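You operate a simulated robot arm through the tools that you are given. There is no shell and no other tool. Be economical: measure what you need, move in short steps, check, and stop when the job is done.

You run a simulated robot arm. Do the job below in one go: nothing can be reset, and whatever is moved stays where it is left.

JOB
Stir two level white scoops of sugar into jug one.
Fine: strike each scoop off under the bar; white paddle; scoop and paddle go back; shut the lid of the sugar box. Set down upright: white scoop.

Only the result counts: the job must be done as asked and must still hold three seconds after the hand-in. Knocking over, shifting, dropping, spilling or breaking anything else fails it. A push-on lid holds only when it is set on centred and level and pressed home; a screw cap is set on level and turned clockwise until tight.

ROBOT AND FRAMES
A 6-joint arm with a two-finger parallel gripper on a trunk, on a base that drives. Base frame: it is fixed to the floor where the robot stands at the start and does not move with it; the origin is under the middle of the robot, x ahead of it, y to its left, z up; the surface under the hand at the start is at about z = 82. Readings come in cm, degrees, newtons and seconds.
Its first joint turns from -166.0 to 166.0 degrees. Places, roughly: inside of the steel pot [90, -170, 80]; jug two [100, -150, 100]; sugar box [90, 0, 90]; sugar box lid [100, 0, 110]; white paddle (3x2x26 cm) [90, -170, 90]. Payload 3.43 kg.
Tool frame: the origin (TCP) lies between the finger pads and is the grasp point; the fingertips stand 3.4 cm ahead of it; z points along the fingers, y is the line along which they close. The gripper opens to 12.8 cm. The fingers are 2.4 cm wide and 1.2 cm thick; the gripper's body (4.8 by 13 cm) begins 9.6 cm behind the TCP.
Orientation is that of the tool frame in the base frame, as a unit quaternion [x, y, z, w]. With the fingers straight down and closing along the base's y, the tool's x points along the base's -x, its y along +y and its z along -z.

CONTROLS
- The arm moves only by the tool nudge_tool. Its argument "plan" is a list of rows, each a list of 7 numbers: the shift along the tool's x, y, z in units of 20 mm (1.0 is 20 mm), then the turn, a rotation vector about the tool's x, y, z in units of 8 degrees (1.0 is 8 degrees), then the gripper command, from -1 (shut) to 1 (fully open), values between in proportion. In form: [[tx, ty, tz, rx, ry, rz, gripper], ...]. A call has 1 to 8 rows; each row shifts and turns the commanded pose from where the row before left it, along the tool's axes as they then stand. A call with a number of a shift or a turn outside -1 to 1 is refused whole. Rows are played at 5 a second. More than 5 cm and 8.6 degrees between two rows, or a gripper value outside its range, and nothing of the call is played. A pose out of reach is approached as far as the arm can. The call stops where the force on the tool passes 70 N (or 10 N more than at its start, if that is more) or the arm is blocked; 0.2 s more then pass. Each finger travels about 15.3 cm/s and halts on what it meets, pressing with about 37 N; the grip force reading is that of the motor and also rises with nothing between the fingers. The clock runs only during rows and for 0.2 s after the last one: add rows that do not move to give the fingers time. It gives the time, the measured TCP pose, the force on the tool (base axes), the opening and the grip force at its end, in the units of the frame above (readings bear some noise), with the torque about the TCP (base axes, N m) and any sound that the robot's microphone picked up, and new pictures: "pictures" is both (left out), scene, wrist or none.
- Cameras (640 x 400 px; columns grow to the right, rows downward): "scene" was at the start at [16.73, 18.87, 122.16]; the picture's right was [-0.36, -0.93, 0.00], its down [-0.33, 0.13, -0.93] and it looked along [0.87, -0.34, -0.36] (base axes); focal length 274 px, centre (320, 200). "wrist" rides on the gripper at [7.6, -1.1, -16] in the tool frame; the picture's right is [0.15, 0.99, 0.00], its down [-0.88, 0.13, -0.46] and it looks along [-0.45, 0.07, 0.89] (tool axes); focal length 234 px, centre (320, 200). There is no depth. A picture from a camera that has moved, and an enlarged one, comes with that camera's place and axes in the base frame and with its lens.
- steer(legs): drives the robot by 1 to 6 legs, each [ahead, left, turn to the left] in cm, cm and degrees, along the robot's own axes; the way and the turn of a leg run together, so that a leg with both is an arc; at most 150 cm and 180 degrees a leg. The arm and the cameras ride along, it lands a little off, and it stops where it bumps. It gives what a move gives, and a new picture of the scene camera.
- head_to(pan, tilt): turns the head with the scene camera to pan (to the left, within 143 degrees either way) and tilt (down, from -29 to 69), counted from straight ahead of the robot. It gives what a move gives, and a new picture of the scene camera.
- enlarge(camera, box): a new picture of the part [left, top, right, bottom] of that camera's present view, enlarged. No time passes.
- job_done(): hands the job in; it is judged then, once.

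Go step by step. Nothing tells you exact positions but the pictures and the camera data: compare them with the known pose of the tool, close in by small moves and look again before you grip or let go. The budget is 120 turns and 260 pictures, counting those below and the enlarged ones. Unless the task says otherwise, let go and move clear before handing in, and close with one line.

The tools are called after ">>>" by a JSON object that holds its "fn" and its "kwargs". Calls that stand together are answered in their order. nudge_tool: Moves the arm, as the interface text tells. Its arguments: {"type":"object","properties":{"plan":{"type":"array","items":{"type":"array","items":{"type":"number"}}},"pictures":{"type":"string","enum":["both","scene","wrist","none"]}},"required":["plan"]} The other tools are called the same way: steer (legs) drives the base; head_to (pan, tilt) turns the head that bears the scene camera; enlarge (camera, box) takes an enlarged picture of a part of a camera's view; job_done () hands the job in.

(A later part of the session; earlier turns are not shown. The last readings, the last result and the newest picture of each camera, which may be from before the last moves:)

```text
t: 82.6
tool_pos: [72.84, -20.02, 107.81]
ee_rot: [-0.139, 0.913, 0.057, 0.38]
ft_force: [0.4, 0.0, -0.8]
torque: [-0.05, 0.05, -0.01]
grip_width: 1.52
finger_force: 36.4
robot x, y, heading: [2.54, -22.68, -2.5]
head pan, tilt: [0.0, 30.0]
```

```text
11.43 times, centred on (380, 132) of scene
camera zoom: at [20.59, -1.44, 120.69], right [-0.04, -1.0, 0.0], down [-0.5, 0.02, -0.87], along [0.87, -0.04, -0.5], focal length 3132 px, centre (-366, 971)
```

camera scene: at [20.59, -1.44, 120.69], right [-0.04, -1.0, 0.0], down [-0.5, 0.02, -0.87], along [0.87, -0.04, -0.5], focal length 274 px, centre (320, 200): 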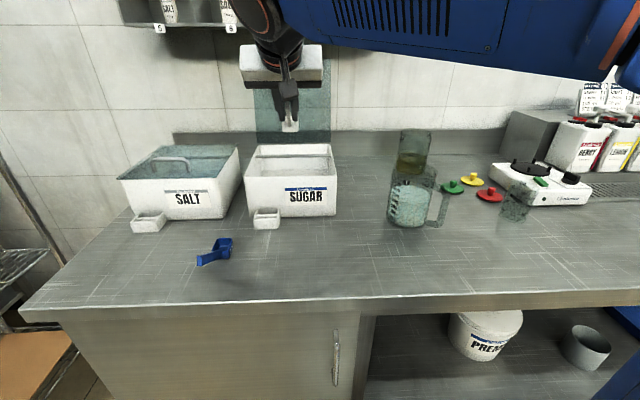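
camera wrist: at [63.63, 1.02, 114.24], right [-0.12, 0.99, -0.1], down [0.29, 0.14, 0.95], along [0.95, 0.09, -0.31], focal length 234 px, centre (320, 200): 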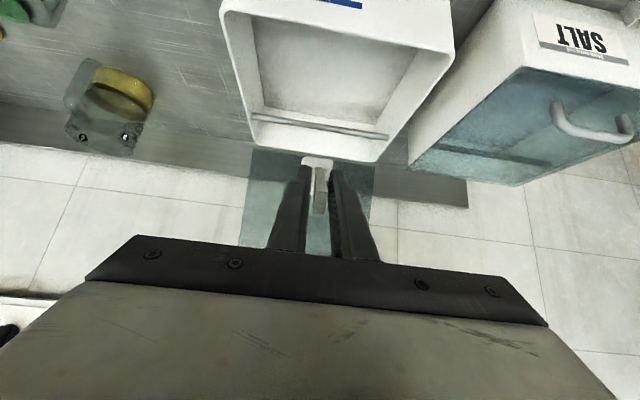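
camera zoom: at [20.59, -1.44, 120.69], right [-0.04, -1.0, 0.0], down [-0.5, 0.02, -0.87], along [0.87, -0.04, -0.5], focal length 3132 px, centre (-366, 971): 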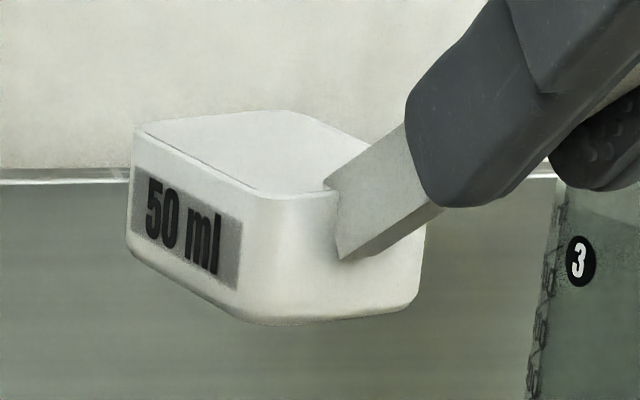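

Second scoop is also full and level. Same pour sequence.

>>> {"fn": "nudge_tool", "kwargs": {"plan": [[0.505, -0.82, -0.26, 0, 0, 0, -1], [0.505, -0.82, -0.26, 0, 0, 0, -1], [0.505, -0.82, -0.26, 0, 0, 0, -1], [0.505, -0.82, -0.26, 0, 0, 0, -1], [0, 0, 0, 0, 0, 0, -1]], "pictures": "none"}}

>>> {"fn": "nudge_tool", "kwargs": {"plan": [[0, -0.229, 0, 0, 0, -1, -1], [0.031, -0.224, 0, 0, 0, -1, -1], [0.06, -0.208, 0, 0, 0, -1, -1], [0.083, -0.185, 0, 0, 0, -1, -1], [0.099, -0.158, 0, 0, 0, -1, -1], [0.106, -0.126, 0, 0, 0, -1, -1]], "pictures": "none"}}

>>> {"fn": "nudge_tool", "kwargs": {"plan": [[0.54, 0.6, -0.25, 0, 0, 0, -1], [0.106, -0.095, 0, 0, 0, -1, -1], [0.096, -0.065, 0, 0, 0, -1, -1], [0.077, -0.038, 0, 0, 0, -1, -1], [0.053, -0.017, 0, 0, 0, -1, -1], [0.025, -0.004, 0, 0, 0, -1, -1], [0, 0, 0, 0, 0, 0, -1]], "pictures": "none"}}

>>> {"fn": "enlarge", "kwargs": {"camera": "scene", "box": [350, 110, 510, 230]}}

```text
t: 83.8
tool_pos: [70.46, -27.63, 106.5]
ee_rot: [-0.138, 0.913, 0.056, 0.38]
ft_force: [-0.3, 0.1, -1.1]
torque: [-0.03, 0.07, -0.04]
grip_width: 1.53
finger_force: 36.5
robot x, y, heading: [2.4, -22.99, -2.4]
head pan, tilt: [0.0, 30.0]
```

```text
t: 85.2
tool_pos: [71.37, -30.14, 106.36]
ee_rot: [-0.498, 0.777, -0.103, 0.371]
ft_force: [-0.5, 1.5, -1.5]
torque: [-0.04, 0.04, -0.04]
grip_width: 1.52
finger_force: 36.8
robot x, y, heading: [2.59, -22.75, -2.1]
head pan, tilt: [0.0, 30.0]
```

```text
t: 86.8
tool_pos: [70.14, -31.32, 105.68]
ee_rot: [0.734, -0.56, 0.223, -0.313]
ft_force: [-0.4, 0.0, -0.1]
torque: [-0.04, 0.08, -0.05]
grip_width: 1.52
finger_force: 37.3
robot x, y, heading: [2.5, -22.85, -2.3]
head pan, tilt: [0.0, 30.0]
```

```text
3.33 times, centred on (430, 170) of scene
camera zoom: at [20.59, -1.44, 120.69], right [-0.04, -1.0, 0.0], down [-0.5, 0.02, -0.87], along [0.87, -0.04, -0.5], focal length 914 px, centre (-47, 300)
```

zoom: 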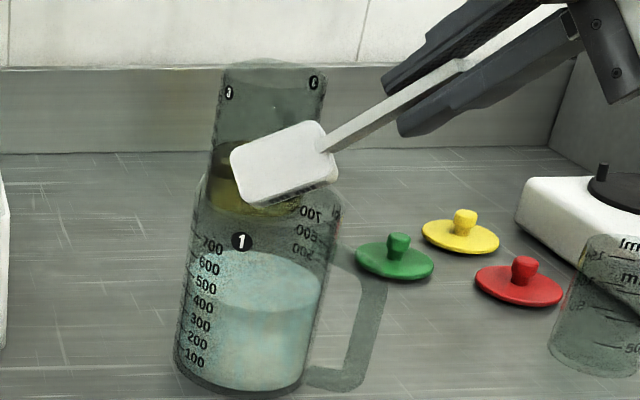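

Same as before; finish the pour.

>>> {"fn": "nudge_tool", "kwargs": {"plan": [[-0.009, 0, 0, 0, 0, -1, -1], [-0.04, -0.004, 0, 0, 0, -1, -1], [-0.069, -0.017, 0, 0, 0, -1, -1], [-0.093, -0.037, 0, 0, 0, -1, -1], [-0.112, -0.065, 0, 0, 0, -1, -1], [0, 0, 0, 0, 0, 0, -1], [0, 0, 0, 0, 0, 0, -1]], "pictures": "none"}}

>>> {"fn": "enlarge", "kwargs": {"camera": "scene", "box": [385, 140, 465, 235]}}

```text
t: 88.4
tool_pos: [69.86, -30.72, 105.62]
ee_rot: [0.881, -0.275, 0.317, -0.218]
ft_force: [-0.4, -0.3, -0.3]
torque: [-0.02, 0.07, 0.02]
grip_width: 1.54
finger_force: 36.8
robot x, y, heading: [2.73, -22.51, -2.5]
head pan, tilt: [0.0, 30.0]
```

```text
4.21 times, centred on (425, 188) of scene
camera zoom: at [20.59, -1.44, 120.69], right [-0.04, -1.0, 0.0], down [-0.5, 0.02, -0.87], along [0.87, -0.04, -0.5], focal length 1154 px, centre (-122, 253)
```

zoom: 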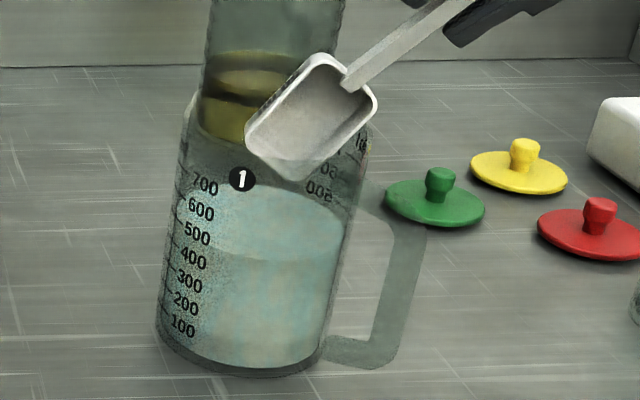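

Both scoops are in. Lift, rotate back upright and carry the scoop to its original spot.

>>> {"fn": "nudge_tool", "kwargs": {"plan": [[0.435, -0.557, -0.707, 0, 0, 0, -1], [0.435, -0.557, -0.707, 0, 0, 0, -1], [0, 0, 0, 0, 0, 1, -1], [0, 0, 0, 0, 0, 1, -1], [0, 0, 0, 0, 0, 1, -1], [0, 0, 0, 0, 0, 1, -1], [0, 0, 0, 0, 0, 1, -1], [0, 0, 0, 0, 0, 1, -1]], "pictures": "none"}}

>>> {"fn": "nudge_tool", "kwargs": {"plan": [[0, 0, 0, 0, 0, 1, -1], [0, 0, 0, 0, 0, 1, -1], [0, 0, 0, 0, 0, 1, -1], [0, 0, 0, 0, 0, 1, -1], [0, 0, 0, 0, 0, 1, -1], [0, 0, 0, 0, 0, 1, -1], [0, 0, 0, 0, 0, 1, -1], [0, 0, 0, 0, 0, 1, -1]], "pictures": "none"}}

>>> {"fn": "nudge_tool", "kwargs": {"plan": [[0, 0, 0, 0, 0, 1, -1], [0, 0, 0, 0, 0, 1, -1], [0.242, 0.943, -0.02, 0, 0, 0, -1], [0.242, 0.943, -0.02, 0, 0, 0, -1], [0.242, 0.943, -0.02, 0, 0, 0, -1], [0.242, 0.943, -0.02, 0, 0, 0, -1], [0.242, 0.943, -0.02, 0, 0, 0, -1], [0.242, 0.943, -0.02, 0, 0, 0, -1]], "pictures": "none"}}

>>> {"fn": "nudge_tool", "kwargs": {"plan": [[0.242, 0.943, -0.02, 0, 0, 0, -1], [0.242, 0.943, -0.02, 0, 0, 0, -1], [0.242, 0.943, -0.02, 0, 0, 0, -1], [0.242, 0.943, -0.02, 0, 0, 0, -1], [0.242, 0.943, -0.02, 0, 0, 0, -1], [0.242, 0.943, -0.02, 0, 0, 0, -1], [0.242, 0.943, -0.02, 0, 0, 0, -1], [0.242, 0.943, -0.02, 0, 0, 0, -1]], "pictures": "none"}}

>>> {"fn": "nudge_tool", "kwargs": {"plan": [[0.242, 0.943, -0.02, 0, 0, 0, -1], [0, 0, 0, 0.71, 0, 0.71, -1], [0, 0, 0, 0.71, 0, 0.71, -1], [0, 0, 0, 0, 0, 0, -1]], "pictures": "both"}}

```text
t: 90.2
tool_pos: [69.83, -30.63, 109.56]
ee_rot: [0.693, -0.611, 0.201, -0.327]
ft_force: [0.7, 0.4, 0.4]
torque: [-0.02, 0.06, 0.0]
grip_width: 1.55
finger_force: 37.2
robot x, y, heading: [2.72, -23.15, -2.5]
head pan, tilt: [0.0, 30.0]
```

```text
t: 92.0
tool_pos: [69.88, -30.62, 109.77]
ee_rot: [-0.264, 0.885, 0.004, 0.384]
ft_force: [0.3, 0.0, -1.0]
torque: [-0.04, 0.06, 0.03]
grip_width: 1.52
finger_force: 37.2
robot x, y, heading: [2.24, -23.32, -2.4]
head pan, tilt: [0.0, 30.0]
```

```text
t: 93.8
tool_pos: [64.47, -20.5, 107.62]
ee_rot: [-0.139, 0.913, 0.057, 0.38]
ft_force: [0.0, 0.3, -0.1]
torque: [-0.02, 0.07, 0.0]
grip_width: 1.52
finger_force: 37.1
robot x, y, heading: [2.71, -23.04, -2.6]
head pan, tilt: [0.0, 30.0]
```

```text
t: 95.6
tool_pos: [57.21, -7.04, 105.38]
ee_rot: [-0.139, 0.913, 0.057, 0.38]
ft_force: [0.1, -0.1, -0.6]
torque: [-0.01, 0.02, -0.02]
grip_width: 1.53
finger_force: 36.4
robot x, y, heading: [2.5, -22.84, -2.2]
head pan, tilt: [0.0, 30.0]
```

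```text
t: 96.6
tool_pos: [56.21, -5.36, 104.95]
ee_rot: [-0.01, 0.923, 0.004, 0.385]
ft_force: [-0.2, 0.2, -0.8]
torque: [-0.02, 0.08, -0.03]
grip_width: 1.55
finger_force: 37.2
robot x, y, heading: [2.8, -22.86, -2.5]
head pan, tilt: [0.0, 30.0]
camera scene: at [20.59, -1.45, 120.69], right [-0.04, -1.0, 0.0], down [-0.5, 0.02, -0.87], along [0.87, -0.04, -0.5], focal length 274 px, centre (320, 200)
camera wrist: at [39.49, -6.74, 110.79], right [-0.12, 0.99, -0.1], down [0.29, 0.14, 0.95], along [0.95, 0.09, -0.31], focal length 234 px, centre (320, 200)
```

scene: 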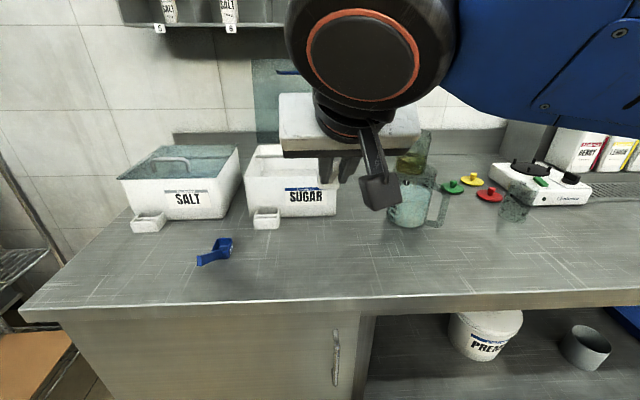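
wrist: 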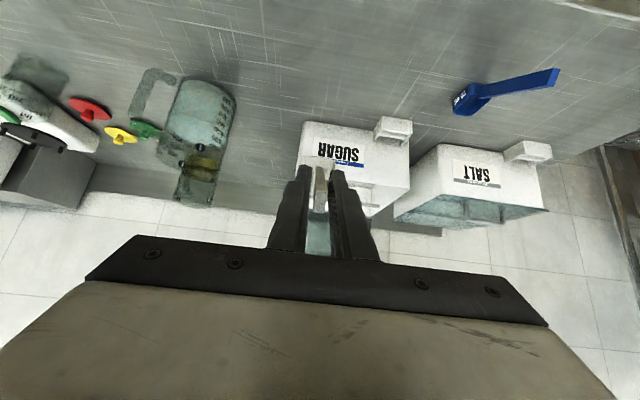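

Lower nearly to the counter, then feel for contact.

>>> {"fn": "nudge_tool", "kwargs": {"plan": [[0.71, 0.02, 0.71, 0, 0, 0, -1], [0.71, 0.02, 0.71, 0, 0, 0, -1], [0.71, 0.02, 0.71, 0, 0, 0, -1], [0.71, 0.02, 0.71, 0, 0, 0, -1], [0.71, 0.02, 0.71, 0, 0, 0, -1], [0.71, 0.02, 0.71, 0, 0, 0, -1], [0.71, 0.02, 0.71, 0, 0, 0, -1], [0.6, 0, 0.6, 0, 0, 0, -1]], "pictures": "none"}}

>>> {"fn": "nudge_tool", "kwargs": {"plan": [[0.05, 0, 0.05, 0, 0, 0, -1], [0.05, 0, 0.05, 0, 0, 0, -1], [0, 0, 0, 0, 0, 0, -1]], "pictures": "none"}}

```text
t: 98.4
tool_pos: [56.24, -5.04, 89.0]
ee_rot: [-0.009, 0.923, 0.003, 0.385]
ft_force: [-0.6, 0.8, -0.6]
torque: [0.04, 0.07, -0.01]
grip_width: 1.54
finger_force: 36.9
robot x, y, heading: [2.53, -23.02, -2.4]
head pan, tilt: [0.0, 30.0]
```

```text
t: 99.2
tool_pos: [56.24, -4.9, 88.87]
ee_rot: [-0.01, 0.923, 0.004, 0.385]
ft_force: [-4.3, -1.2, 10.0]
torque: [-0.03, -1.18, -0.07]
grip_width: 1.5
finger_force: 36.8
robot x, y, heading: [2.56, -22.7, -2.4]
head pan, tilt: [0.0, 30.0]
```

Contact. Relieve about 1 mm and open.

>>> {"fn": "nudge_tool", "kwargs": {"plan": [[-0.03, 0, -0.03, 0, 0, 0, -1], [0, 0, 0, 0, 0, 0, -0.9], [0, 0, 0, 0, 0, 0, -0.8], [0, 0, 0, 0, 0, 0, -0.6], [0, 0, 0, 0, 0, 0, -0.4], [0, 0, 0, 0, 0, 0, -0.3]], "pictures": "none"}}

>>> {"fn": "enlarge", "kwargs": {"camera": "wrist", "box": [240, 95, 400, 195]}}

```text
t: 100.6
tool_pos: [56.23, -5.21, 88.89]
ee_rot: [-0.01, 0.923, 0.003, 0.384]
ft_force: [0.2, -0.1, -0.7]
torque: [0.01, 0.02, 0.0]
grip_width: 4.48
finger_force: 0.0
robot x, y, heading: [2.2, -23.02, -2.1]
head pan, tilt: [0.0, 30.0]
```

```text
4.00 times, centred on (320, 145) of wrist
camera zoom: at [39.51, -6.5, 94.81], right [-0.12, 0.99, -0.1], down [0.29, 0.14, 0.95], along [0.95, 0.09, -0.31], focal length 937 px, centre (320, 420)
```

zoom: 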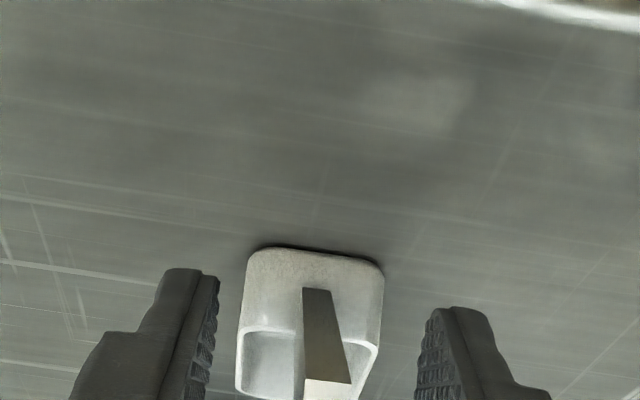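

The scoop stands upright at its original place. Withdraw along the tool axis, then up.

>>> {"fn": "nudge_tool", "kwargs": {"plan": [[0, 0, -0.8, 0, 0, 0, -0.3], [0, 0, -0.8, 0, 0, 0, -0.3], [0, 0, -0.8, 0, 0, 0, -0.3], [0, 0, -0.8, 0, 0, 0, -0.3], [-0.71, 0, -0.71, 0, 0, 0, -0.3], [-0.71, 0, -0.71, 0, 0, 0, -0.3], [-0.71, 0, -0.71, 0, 0, 0, -0.3], [-0.71, 0, -0.71, 0, 0, 0, -0.3]], "pictures": "none"}}

>>> {"fn": "nudge_tool", "kwargs": {"plan": [[-0.71, 0, -0.71, 0, 0, 0, -0.3], [-0.71, 0, -0.71, 0, 0, 0, -0.3], [-0.71, 0, -0.71, 0, 0, 0, -0.3], [-0.71, 0, -0.71, 0, 0, 0, -0.3], [-0.71, 0, -0.71, 0, 0, 0, -0.3], [-0.71, 0, -0.71, 0, 0, 0, -0.3]], "pictures": "both"}}

>>> {"fn": "enlarge", "kwargs": {"camera": "scene", "box": [240, 195, 370, 275]}}

```text
t: 102.4
tool_pos: [51.69, -4.94, 101.68]
ee_rot: [-0.01, 0.923, 0.004, 0.384]
ft_force: [0.3, 0.4, 0.1]
torque: [0.01, 0.0, -0.01]
grip_width: 4.5
finger_force: 0.1
robot x, y, heading: [2.44, -22.89, -2.3]
head pan, tilt: [0.0, 30.0]
```

```text
t: 103.8
tool_pos: [51.7, -4.96, 113.7]
ee_rot: [-0.009, 0.923, 0.003, 0.384]
ft_force: [-0.6, 1.0, 0.1]
torque: [0.01, 0.0, -0.04]
grip_width: 4.48
finger_force: 0.2
robot x, y, heading: [2.22, -22.68, -2.3]
head pan, tilt: [0.0, 30.0]
camera scene: at [20.59, -1.45, 120.69], right [-0.04, -1.0, 0.0], down [-0.5, 0.02, -0.87], along [0.87, -0.04, -0.5], focal length 274 px, centre (320, 200)
camera wrist: at [35.03, -6.38, 119.52], right [-0.12, 0.99, -0.1], down [0.29, 0.14, 0.95], along [0.95, 0.09, -0.31], focal length 234 px, centre (320, 200)
```

scene: 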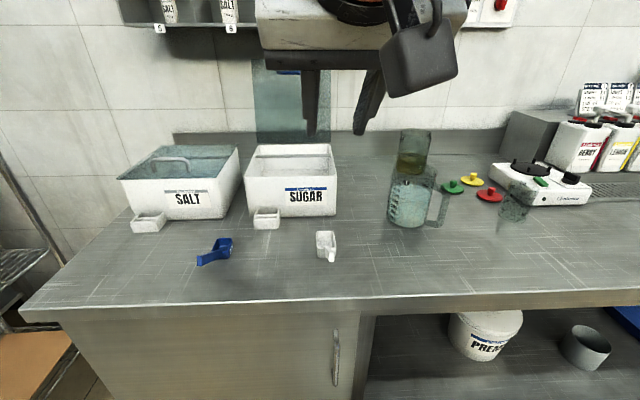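
wrist: 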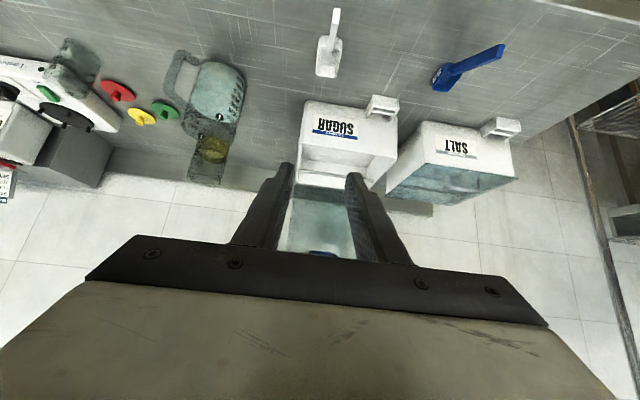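

```text
4.92 times, centred on (305, 235) of scene
camera zoom: at [20.59, -1.45, 120.69], right [-0.04, -1.0, 0.0], down [-0.5, 0.02, -0.87], along [0.87, -0.04, -0.5], focal length 1349 px, centre (394, 28)
```

zoom: 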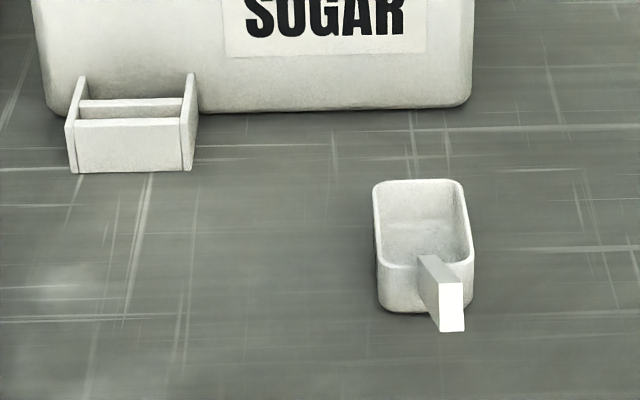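

Scoop is back upright. Next the lid: reposition in front of the box and examine the lid.

>>> {"fn": "steer", "kwargs": {"legs": [[0, 25, 2.4]]}}

>>> {"fn": "head_to", "kwargs": {"pan": -15, "tilt": 20}}

>>> {"fn": "head_to", "kwargs": {"pan": 0, "tilt": 69}}

```text
t: 105.7
tool_pos: [51.68, 22.92, 113.48]
ee_rot: [-0.028, 0.923, 0.011, 0.384]
ft_force: [-0.7, -0.2, 0.2]
torque: [-0.01, 0.04, -0.02]
grip_width: 4.49
finger_force: 0.0
robot x, y, heading: [3.18, 2.75, 0.1]
head pan, tilt: [0.0, 30.0]
camera scene: at [20.28, 25.02, 120.69], right [0.0, -1.0, 0.0], down [-0.5, 0.0, -0.87], along [0.87, 0.0, -0.5], focal length 274 px, centre (320, 200)
```

scene: 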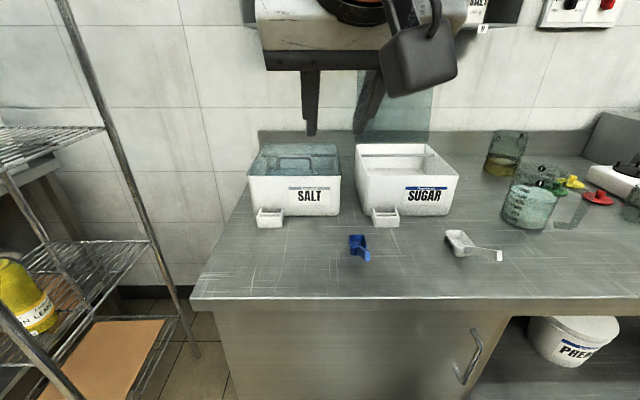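

```text
t: 106.5
tool_pos: [51.5, 22.77, 113.57]
ee_rot: [-0.028, 0.923, 0.011, 0.385]
ft_force: [0.4, -0.5, -0.6]
torque: [-0.01, -0.03, 0.05]
grip_width: 4.48
finger_force: 0.2
robot x, y, heading: [3.01, 2.63, -0.0]
head pan, tilt: [-15.0, 20.0]
camera scene: at [20.23, 22.61, 122.29], right [-0.26, -0.97, 0.0], down [-0.33, 0.09, -0.94], along [0.91, -0.24, -0.34], focal length 274 px, centre (320, 200)
```

scene: 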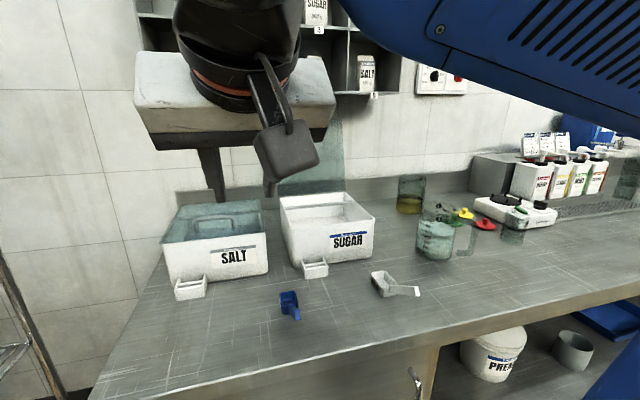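

```text
t: 107.6
tool_pos: [51.52, 22.82, 113.67]
ee_rot: [-0.028, 0.923, 0.011, 0.384]
ft_force: [-0.1, -0.2, 0.8]
torque: [0.02, 0.02, 0.0]
grip_width: 4.49
finger_force: 0.0
robot x, y, heading: [3.11, 2.98, -0.0]
head pan, tilt: [0.0, 68.8]
camera scene: at [16.83, 25.02, 115.55], right [0.0, -1.0, 0.0], down [-0.93, 0.0, -0.36], along [0.36, 0.0, -0.93], focal length 274 px, centre (320, 200)
```

scene: 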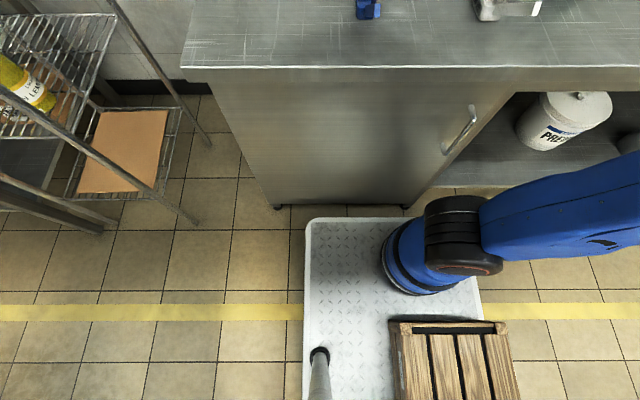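

The arm column is nearer than I thought, so reach is fine. Move the hand left to clear the view of the lid and roll it 90° so the fingers can straddle the lid's edge.

>>> {"fn": "nudge_tool", "kwargs": {"plan": [[0, 0.9, 0, 0, 0, 0, -0.3], [0, 0.9, 0, 0, 0, 0, -0.3], [0, 0.9, 0, 0, 0, 0, -0.3], [0, 0.9, 0, 0, 0, 0, -0.3], [0, 0.9, 0, 0, 0, 0, -0.3], [0, 0.9, 0, 0, 0, 0, -0.3]], "pictures": "none"}}

>>> {"fn": "nudge_tool", "kwargs": {"plan": [[0, 0, 0, 0, 0, -1, -0.3], [0, 0, 0, 0, 0, -1, -0.3], [0, 0, 0, 0, 0, -1, -0.3], [0, 0, 0, 0, 0, -1, -0.3], [0, 0, 0, 0, 0, -1, -0.3], [0, 0, 0, 0, 0, -1, 0], [0, 0, 0, 0, 0, -1, 0], [0, 0, 0, 0, 0, -1, 0]], "pictures": "none"}}

>>> {"fn": "head_to", "kwargs": {"pan": -15, "tilt": 15}}

>>> {"fn": "enlarge", "kwargs": {"camera": "scene", "box": [240, 90, 400, 210]}}

```text
t: 109.0
tool_pos: [50.88, 33.7, 113.44]
ee_rot: [-0.028, 0.923, 0.012, 0.384]
ft_force: [-0.4, -0.2, -0.3]
torque: [0.01, 0.02, 0.04]
grip_width: 4.46
finger_force: 0.0
robot x, y, heading: [2.98, 2.87, -0.1]
head pan, tilt: [0.0, 68.8]
```

```text
t: 110.8
tool_pos: [50.83, 33.6, 113.56]
ee_rot: [-0.514, 0.767, -0.194, 0.332]
ft_force: [0.7, 0.2, 0.8]
torque: [-0.02, 0.01, -0.01]
grip_width: 6.38
finger_force: 0.1
robot x, y, heading: [2.99, 2.81, -0.3]
head pan, tilt: [0.0, 68.8]
```

```text
t: 112.1
tool_pos: [50.85, 33.7, 113.54]
ee_rot: [-0.513, 0.768, -0.194, 0.331]
ft_force: [0.3, 0.4, 0.6]
torque: [0.0, 0.02, 0.0]
grip_width: 6.4
finger_force: 0.1
robot x, y, heading: [3.21, 2.84, -0.0]
head pan, tilt: [-15.0, 15.0]
camera scene: at [20.25, 22.61, 123.1], right [-0.26, -0.97, 0.0], down [-0.25, 0.07, -0.97], along [0.93, -0.25, -0.26], focal length 274 px, centre (320, 200)
```

scene: 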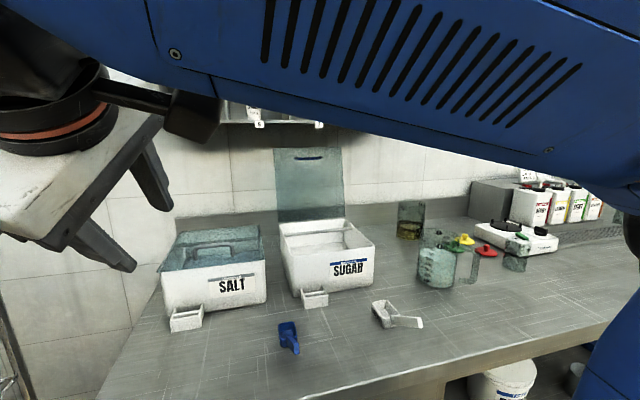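

```text
3.33 times, centred on (320, 150) of scene
camera zoom: at [20.25, 22.61, 123.1], right [-0.26, -0.97, 0.0], down [-0.25, 0.07, -0.97], along [0.93, -0.25, -0.26], focal length 914 px, centre (320, 367)
```

zoom: 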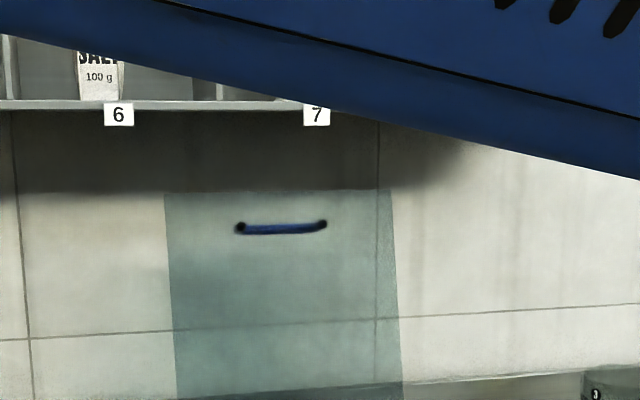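

The lid leans back ~15° (top edge ≈(107.3, z 116.6), hinge ≈(101, 94.3)), with the cubby shelf overhanging at x≈105, z≈124. I'll straddle the lid edge with the fully open, rolled gripper (upper finger behind, lower finger in front) and draw it down gently. First set the orientation.

>>> {"fn": "nudge_tool", "kwargs": {"plan": [[0, 0, 0, 0, 0, -1, 0.3], [0, 0, 0, 0, 0, -1, 0.6], [0, 0, 0, 0, 0, -1, 1], [0, 0, 0, 0, 0, -0.25, 1], [0, 0, 0, 0.875, 0.335, 0.26, 1], [0, 0, 0, 0, 0, 0, 1]], "pictures": "none"}}

```text
t: 113.5
tool_pos: [50.97, 33.59, 113.56]
ee_rot: [0.636, -0.634, 0.313, -0.31]
ft_force: [0.1, -0.9, 0.8]
torque: [0.01, 0.02, -0.02]
grip_width: 12.79
finger_force: 0.1
robot x, y, heading: [3.27, 3.05, -0.1]
head pan, tilt: [-15.0, 15.0]
```

Orientation is as wanted. Travel to the pre-hook pose.

>>> {"fn": "nudge_tool", "kwargs": {"plan": [[0.585, -0.81, 0.78, 0, 0, 0, 1], [0.585, -0.81, 0.78, 0, 0, 0, 1], [0.585, -0.81, 0.78, 0, 0, 0, 1], [0.585, -0.81, 0.78, 0, 0, 0, 1], [0.585, -0.81, 0.78, 0, 0, 0, 1], [0.585, -0.81, 0.78, 0, 0, 0, 1], [0.585, -0.81, 0.78, 0, 0, 0, 1], [0.585, -0.81, 0.78, 0, 0, 0, 1]], "pictures": "none"}}

>>> {"fn": "nudge_tool", "kwargs": {"plan": [[0.585, -0.81, 0.78, 0, 0, 0, 1], [0.585, -0.81, 0.78, 0, 0, 0, 1], [0.585, -0.81, 0.78, 0, 0, 0, 1], [0.585, -0.81, 0.78, 0, 0, 0, 1], [0.585, -0.81, 0.78, 0, 0, 0, 1], [0.585, -0.81, 0.78, 0, 0, 0, 1], [0.585, -0.81, 0.78, 0, 0, 0, 1]], "pictures": "both"}}

```text
t: 115.3
tool_pos: [68.83, 24.27, 116.14]
ee_rot: [0.637, -0.633, 0.312, -0.31]
ft_force: [0.6, -0.5, -0.6]
torque: [0.01, 0.03, -0.03]
grip_width: 12.79
finger_force: 0.0
robot x, y, heading: [3.15, 2.88, 0.0]
head pan, tilt: [-15.0, 15.0]
```

```text
t: 116.9
tool_pos: [84.43, 16.32, 118.53]
ee_rot: [0.637, -0.634, 0.311, -0.31]
ft_force: [-0.2, 0.1, 0.6]
torque: [0.04, 0.03, -0.02]
grip_width: 12.79
finger_force: 0.1
robot x, y, heading: [3.5, 2.72, -0.1]
head pan, tilt: [-15.0, 15.0]
camera scene: at [20.24, 22.6, 123.12], right [-0.26, -0.97, 0.0], down [-0.25, 0.07, -0.97], along [0.93, -0.25, -0.26], focal length 274 px, centre (320, 200)
camera wrist: at [72.42, 8.7, 129.41], right [-0.61, -0.15, -0.78], down [-0.44, 0.88, 0.17], along [0.66, 0.45, -0.6], focal length 234 px, centre (320, 200)
```

scene: 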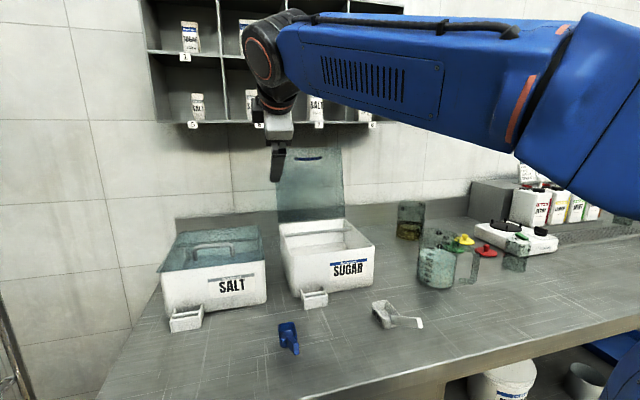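
wrist: 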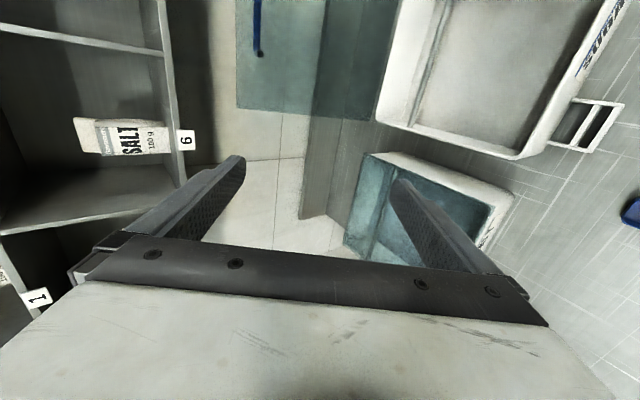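

The wrist camera now views lid edge and cubby clearly, consistent with my estimates. Continue to the pre-hook pose.

>>> {"fn": "nudge_tool", "kwargs": {"plan": [[0.6, -0.7, 0.85, 0, 0, 0, 1], [0.6, -0.7, 0.85, 0, 0, 0, 1], [0.6, -0.7, 0.85, 0, 0, 0, 1], [0.6, -0.7, 0.85, 0, 0, 0, 1], [0.6, -0.7, 0.85, 0, 0, 0, 1], [0, 0, 0, 0, 0, 0, 1]], "pictures": "both"}}

>>> {"fn": "enlarge", "kwargs": {"camera": "scene", "box": [240, 90, 400, 210]}}

```text
t: 118.3
tool_pos: [95.29, 10.17, 118.97]
ee_rot: [0.637, -0.633, 0.312, -0.31]
ft_force: [0.4, 0.3, 0.0]
torque: [0.0, 0.0, 0.01]
grip_width: 12.8
finger_force: 0.1
robot x, y, heading: [3.49, 2.36, -0.4]
head pan, tilt: [-15.0, 15.0]
camera scene: at [20.25, 22.6, 123.11], right [-0.26, -0.97, 0.0], down [-0.25, 0.07, -0.97], along [0.93, -0.25, -0.26], focal length 274 px, centre (320, 200)
camera wrist: at [83.37, 2.68, 129.74], right [-0.61, -0.15, -0.78], down [-0.44, 0.88, 0.17], along [0.66, 0.45, -0.6], focal length 234 px, centre (320, 200)
```

scene: 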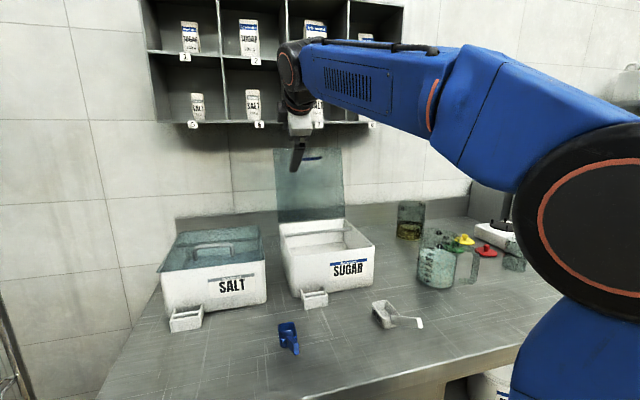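
wrist: 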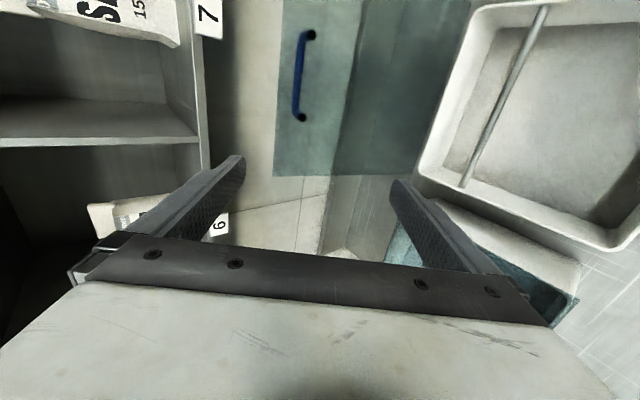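

```text
3.33 times, centred on (320, 150) of scene
camera zoom: at [20.25, 22.6, 123.11], right [-0.26, -0.97, 0.0], down [-0.25, 0.07, -0.97], along [0.93, -0.25, -0.26], focal length 914 px, centre (320, 367)
```

zoom: 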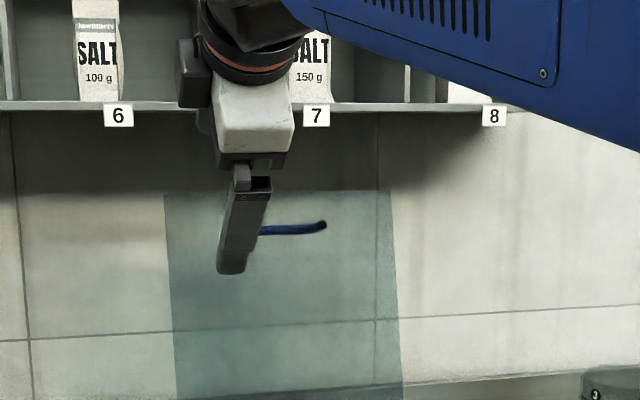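

Clearances: cubby corner ~2.5 cm above the upper finger's path, lid edge ~1 cm below its inner face. Advance along the tool axis over the lid's top edge.

>>> {"fn": "nudge_tool", "kwargs": {"plan": [[0, 0, 0.9, 0, 0, 0, 1], [0, 0, 0.9, 0, 0, 0, 1], [0, 0, 0.9, 0, 0, 0, 1], [0, 0, 0.9, 0, 0, 0, 1], [0, 0, 0.9, 0, 0, 0, 1], [0, 0, 0.9, 0, 0, 0, 1], [0, 0, 0, 0, 0, 0, 1]], "pictures": "both"}}

>>> {"fn": "enlarge", "kwargs": {"camera": "scene", "box": [240, 90, 400, 210]}}

```text
t: 119.9
tool_pos: [103.97, 10.0, 112.24]
ee_rot: [0.637, -0.633, 0.312, -0.31]
ft_force: [0.8, 0.7, 1.0]
torque: [0.01, -0.03, 0.02]
grip_width: 12.78
finger_force: 0.1
robot x, y, heading: [3.02, 2.99, -0.0]
head pan, tilt: [-15.0, 15.0]
camera scene: at [20.26, 22.6, 123.11], right [-0.26, -0.97, 0.0], down [-0.25, 0.07, -0.97], along [0.93, -0.25, -0.26], focal length 274 px, centre (320, 200)
camera wrist: at [92.03, 2.6, 122.9], right [-0.61, -0.15, -0.78], down [-0.44, 0.88, 0.17], along [0.66, 0.45, -0.6], focal length 234 px, centre (320, 200)
```

scene: 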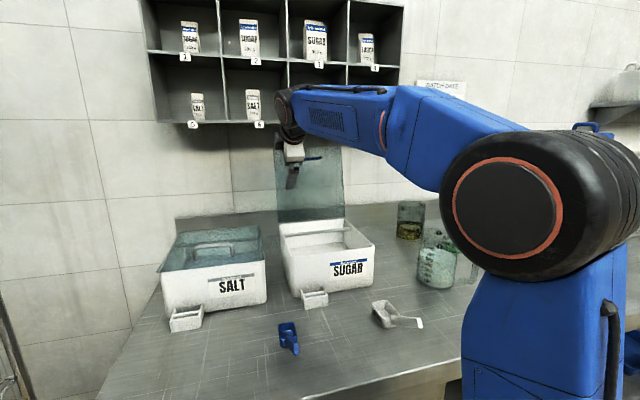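
wrist: 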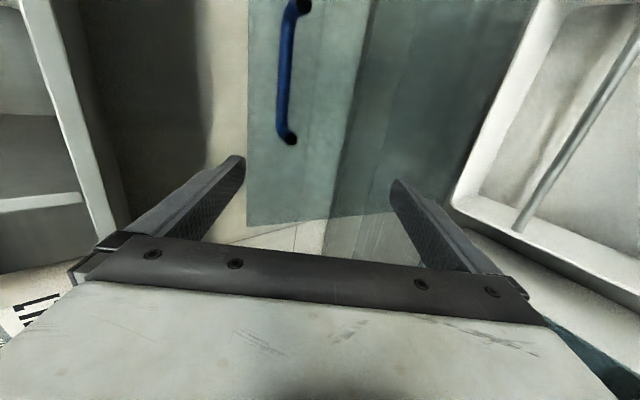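

```text
3.33 times, centred on (320, 150) of scene
camera zoom: at [20.26, 22.6, 123.11], right [-0.26, -0.97, 0.0], down [-0.25, 0.07, -0.97], along [0.93, -0.25, -0.26], focal length 914 px, centre (320, 367)
```

zoom: 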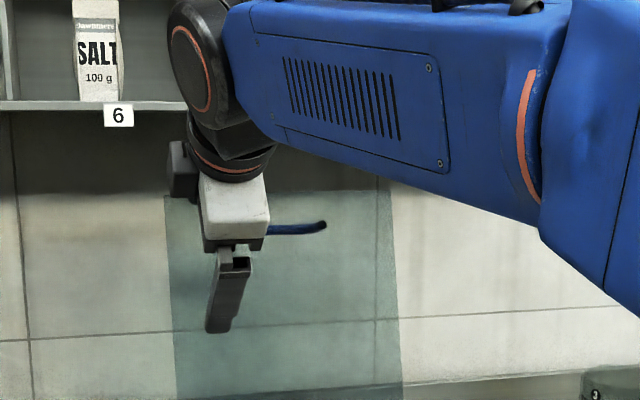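

The upper finger reaches behind the lid edge, about 1 cm clear. Lower it until light contact.

>>> {"fn": "nudge_tool", "kwargs": {"plan": [[0, 0.25, 0, 0, 0, 0, 1], [0, 0.15, 0, 0, 0, 0, 1], [0, 0.1, 0, 0, 0, 0, 1], [0, 0, 0, 0, 0, 0, 1]], "pictures": "none"}}

```text
t: 120.9
tool_pos: [103.37, 10.29, 111.4]
ee_rot: [0.637, -0.633, 0.312, -0.31]
ft_force: [0.9, -0.5, 1.2]
torque: [0.03, -0.02, -0.01]
grip_width: 12.81
finger_force: 0.1
robot x, y, heading: [3.31, 2.99, 0.0]
head pan, tilt: [-15.0, 15.0]
```

Draw the lid forward by rotating the hand rigidly about the hinge, 12° first.

>>> {"fn": "nudge_tool", "kwargs": {"plan": [[0, 0.33, -0.52, 0.5, 0, 0, 1], [0, 0.31, -0.52, 0.5, 0, 0, 1], [0, 0.3, -0.52, 0.5, 0, 0, 1], [0, 0, 0, 0, 0, 0, 1]], "pictures": "both"}}

>>> {"fn": "enlarge", "kwargs": {"camera": "scene", "box": [240, 90, 400, 210]}}

```text
t: 121.9
tool_pos: [99.6, 10.26, 111.44]
ee_rot: [0.601, -0.597, 0.377, -0.375]
ft_force: [-0.4, 0.2, -0.1]
torque: [-0.01, -0.02, -0.01]
grip_width: 12.82
finger_force: 0.0
robot x, y, heading: [2.9, 2.78, -0.1]
head pan, tilt: [-15.0, 15.0]
camera scene: at [20.26, 22.61, 123.11], right [-0.26, -0.97, 0.0], down [-0.25, 0.07, -0.97], along [0.93, -0.25, -0.26], focal length 274 px, centre (320, 200)
camera wrist: at [85.68, 2.71, 119.56], right [-0.43, -0.15, -0.89], down [-0.47, 0.88, 0.08], along [0.77, 0.45, -0.45], focal length 234 px, centre (320, 200)
```

scene: 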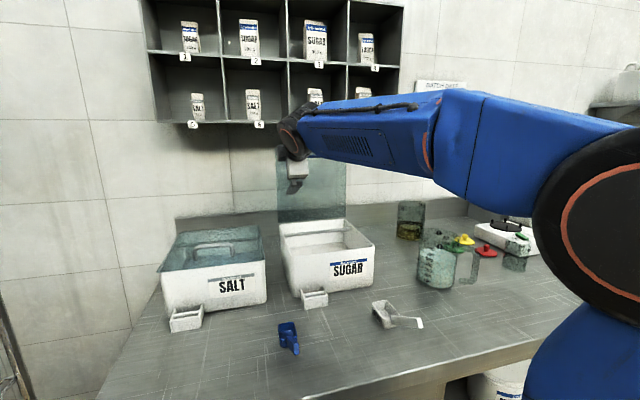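
wrist: 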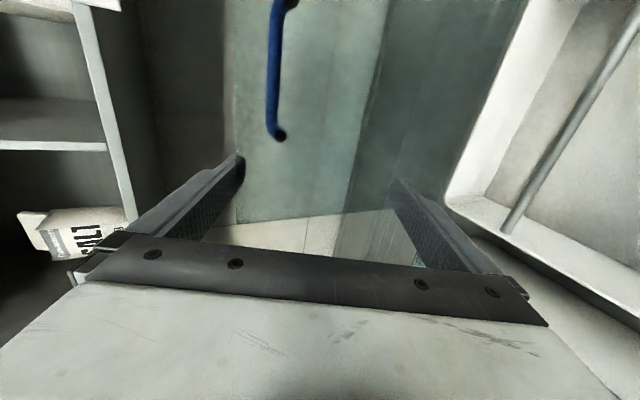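

```text
3.33 times, centred on (320, 150) of scene
camera zoom: at [20.26, 22.61, 123.11], right [-0.26, -0.97, 0.0], down [-0.25, 0.07, -0.97], along [0.93, -0.25, -0.26], focal length 914 px, centre (320, 367)
```

zoom: 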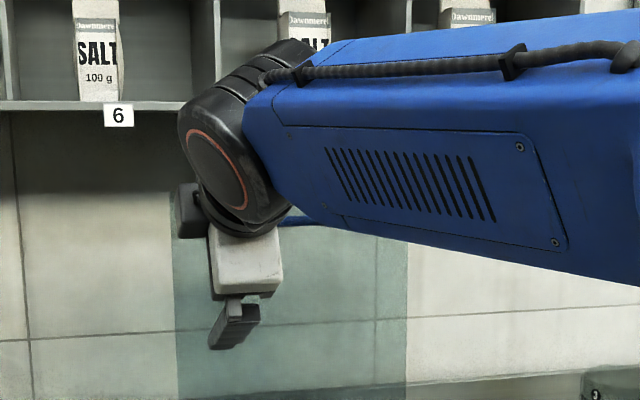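

The lid is following. Continue another 8°, then it should tip onto the lower finger.

>>> {"fn": "nudge_tool", "kwargs": {"plan": [[0, 0.3, -0.52, 0.5, 0, 0, 1], [0, 0.3, -0.52, 0.5, 0, 0, 1], [0, 0.3, -0.52, 0.5, 0, 0, 1], [0, 0, 0, 0, 0, 0, 1]], "pictures": "both"}}

```text
t: 122.9
tool_pos: [96.1, 10.19, 111.16]
ee_rot: [0.558, -0.553, 0.437, -0.438]
ft_force: [-0.8, -0.2, -0.3]
torque: [-0.04, 0.07, -0.06]
grip_width: 12.8
finger_force: 0.1
robot x, y, heading: [3.59, 2.92, -0.2]
head pan, tilt: [-15.0, 15.0]
camera scene: at [20.26, 22.6, 123.11], right [-0.26, -0.97, 0.0], down [-0.25, 0.07, -0.97], along [0.93, -0.25, -0.26], focal length 274 px, centre (320, 200)
camera wrist: at [80.76, 2.64, 116.01], right [-0.23, -0.15, -0.96], down [-0.48, 0.88, -0.02], along [0.85, 0.45, -0.28], focal length 234 px, centre (320, 200)
```

scene: 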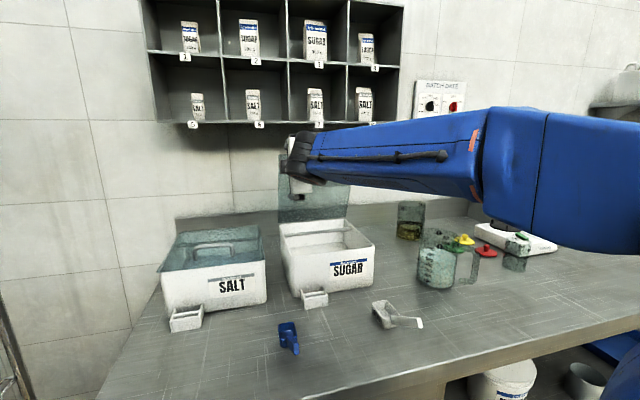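
wrist: 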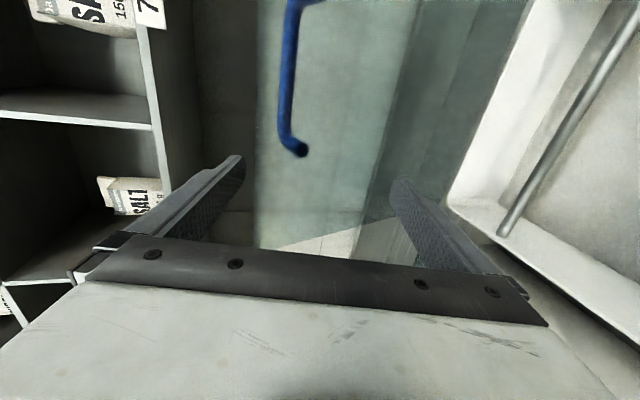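

The lid has tipped onto the lower finger (θ≈73°). Now let it down by drawing the hand back along the computed path.

>>> {"fn": "nudge_tool", "kwargs": {"plan": [[0, -0.141, -0.908, 0, 0, 0, 1], [0, -0.141, -0.908, 0, 0, 0, 1], [0, 0.291, -0.675, 0, 0, 0, 1], [0, 0.291, -0.675, 0, 0, 0, 1], [0, 0.291, -0.675, 0, 0, 0, 1], [0, 0.291, -0.675, 0, 0, 0, 1], [0, 0, 0, 0, 0, 0, 1]], "pictures": "both"}}

```text
t: 124.5
tool_pos: [86.88, 10.3, 111.69]
ee_rot: [0.559, -0.555, 0.436, -0.436]
ft_force: [0.3, 0.2, -0.6]
torque: [0.03, 0.04, -0.01]
grip_width: 12.8
finger_force: 0.1
robot x, y, heading: [2.88, 2.78, -0.3]
head pan, tilt: [-15.0, 15.0]
camera scene: at [20.26, 22.6, 123.11], right [-0.26, -0.97, 0.0], down [-0.25, 0.07, -0.97], along [0.93, -0.25, -0.26], focal length 274 px, centre (320, 200)
camera wrist: at [71.58, 2.72, 116.62], right [-0.24, -0.15, -0.96], down [-0.48, 0.88, -0.02], along [0.85, 0.45, -0.28], focal length 234 px, centre (320, 200)
```

scene: 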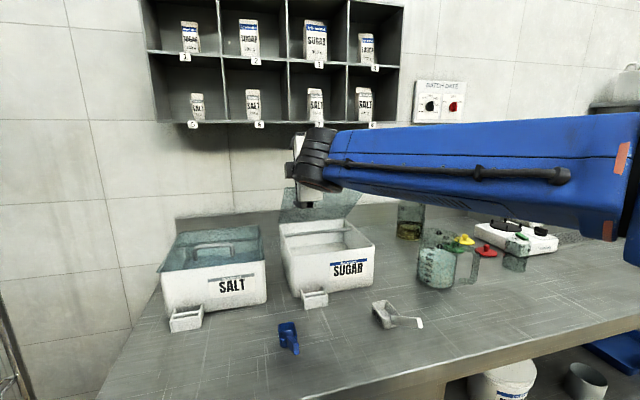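
wrist: 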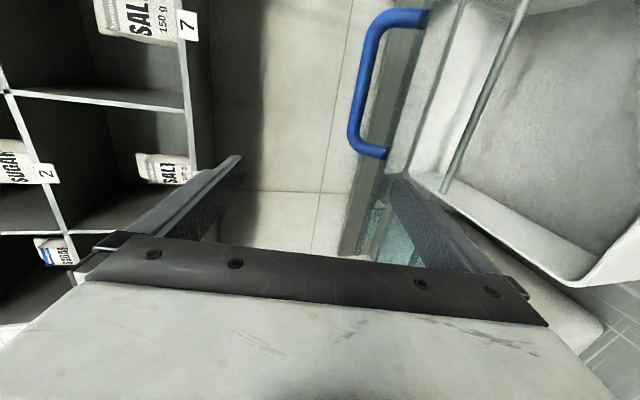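

Lid at ~40°, still resting on the finger. Continue lowering.

>>> {"fn": "nudge_tool", "kwargs": {"plan": [[0, 0.626, -0.569, 0, 0, 0, 1], [0, 0.626, -0.569, 0, 0, 0, 1], [0, 0.626, -0.569, 0, 0, 0, 1], [0, 0.626, -0.569, 0, 0, 0, 1], [0, 0.689, -0.297, 0, 0, 0, 1], [0, 0.689, -0.297, 0, 0, 0, 1], [0, 0, 0, 0, 0, 0, 1]], "pictures": "both"}}

>>> {"fn": "enlarge", "kwargs": {"camera": "scene", "box": [240, 150, 400, 270]}}

```text
t: 126.1
tool_pos: [79.39, 10.1, 105.26]
ee_rot: [0.558, -0.556, 0.437, -0.435]
ft_force: [0.4, 0.9, -0.9]
torque: [0.02, 0.0, -0.04]
grip_width: 12.78
finger_force: 0.0
robot x, y, heading: [3.0, 2.84, 0.0]
head pan, tilt: [-15.0, 15.0]
camera scene: at [20.26, 22.6, 123.11], right [-0.26, -0.97, 0.0], down [-0.25, 0.07, -0.97], along [0.93, -0.25, -0.26], focal length 274 px, centre (320, 200)
camera wrist: at [64.18, 2.45, 110.37], right [-0.24, -0.15, -0.96], down [-0.48, 0.88, -0.02], along [0.85, 0.45, -0.28], focal length 234 px, centre (320, 200)
```

scene: 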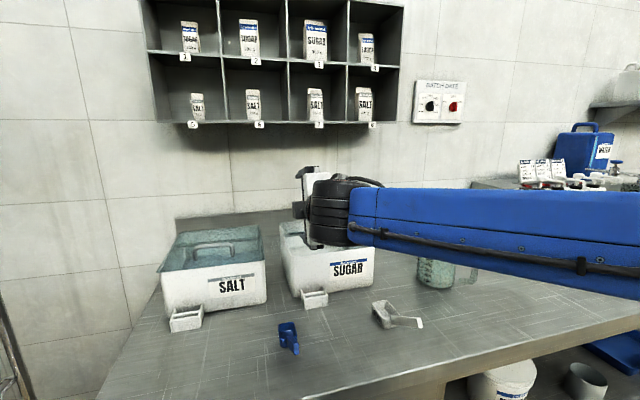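
wrist: 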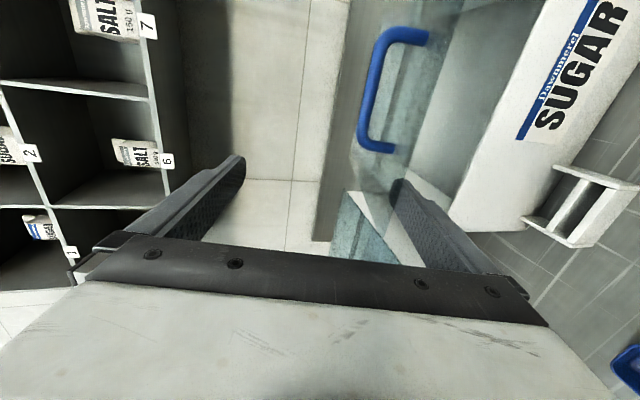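

```text
3.33 times, centred on (320, 210) of scene
camera zoom: at [20.26, 22.6, 123.11], right [-0.26, -0.97, 0.0], down [-0.25, 0.07, -0.97], along [0.93, -0.25, -0.26], focal length 914 px, centre (320, 167)
```

zoom: 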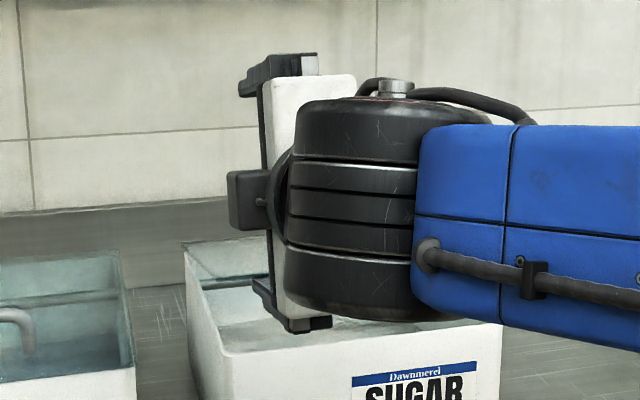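

Lid at ~11°. Lower slightly further, then withdraw backward so it settles.

>>> {"fn": "nudge_tool", "kwargs": {"plan": [[0, 0.689, -0.297, 0, 0, 0, 1], [0, 0.5, -0.38, 0, 0, 0, 1], [0, 0.2, -0.972, 0, 0, 0, 1], [0, 0.2, -0.972, 0, 0, 0, 1], [0, 0.1, -0.972, 0, 0, 0, 1], [0, 0.1, -0.972, 0, 0, 0, 1]], "pictures": "both"}}

>>> {"fn": "enlarge", "kwargs": {"camera": "wrist", "box": [320, 0, 640, 240]}}

```text
t: 127.5
tool_pos: [69.75, 9.96, 103.98]
ee_rot: [0.559, -0.554, 0.437, -0.435]
ft_force: [0.5, -0.6, 0.7]
torque: [0.02, 0.0, -0.01]
grip_width: 12.82
finger_force: 0.0
robot x, y, heading: [3.26, 3.16, -0.1]
head pan, tilt: [-15.0, 15.0]
camera scene: at [20.26, 22.61, 123.11], right [-0.26, -0.97, 0.0], down [-0.25, 0.07, -0.97], along [0.93, -0.25, -0.26], focal length 274 px, centre (320, 200)
camera wrist: at [54.48, 2.37, 109.01], right [-0.24, -0.15, -0.96], down [-0.48, 0.88, -0.02], along [0.85, 0.45, -0.28], focal length 234 px, centre (320, 200)
```

scene: 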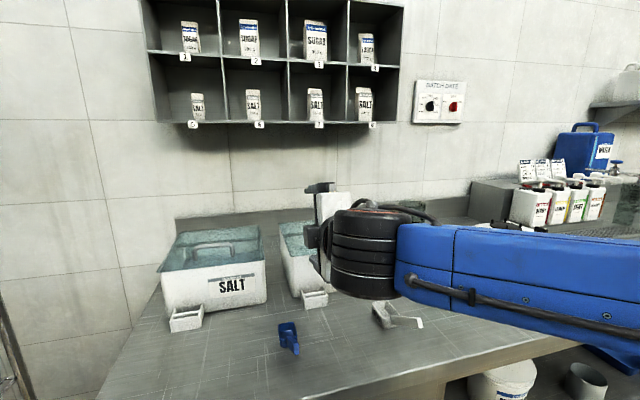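
wrist: 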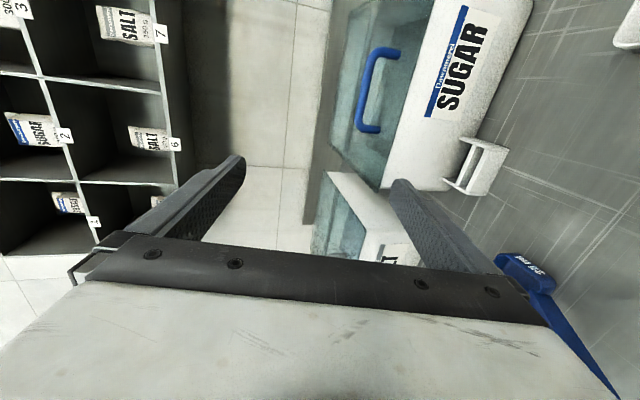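

```text
1.67 times, centred on (480, 120) of wrist
camera zoom: at [54.48, 2.37, 109.01], right [-0.24, -0.15, -0.96], down [-0.48, 0.88, -0.02], along [0.85, 0.45, -0.28], focal length 390 px, centre (53, 333)
```

zoom: 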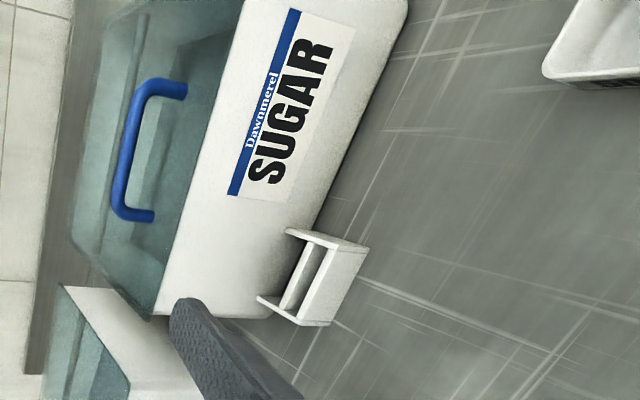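

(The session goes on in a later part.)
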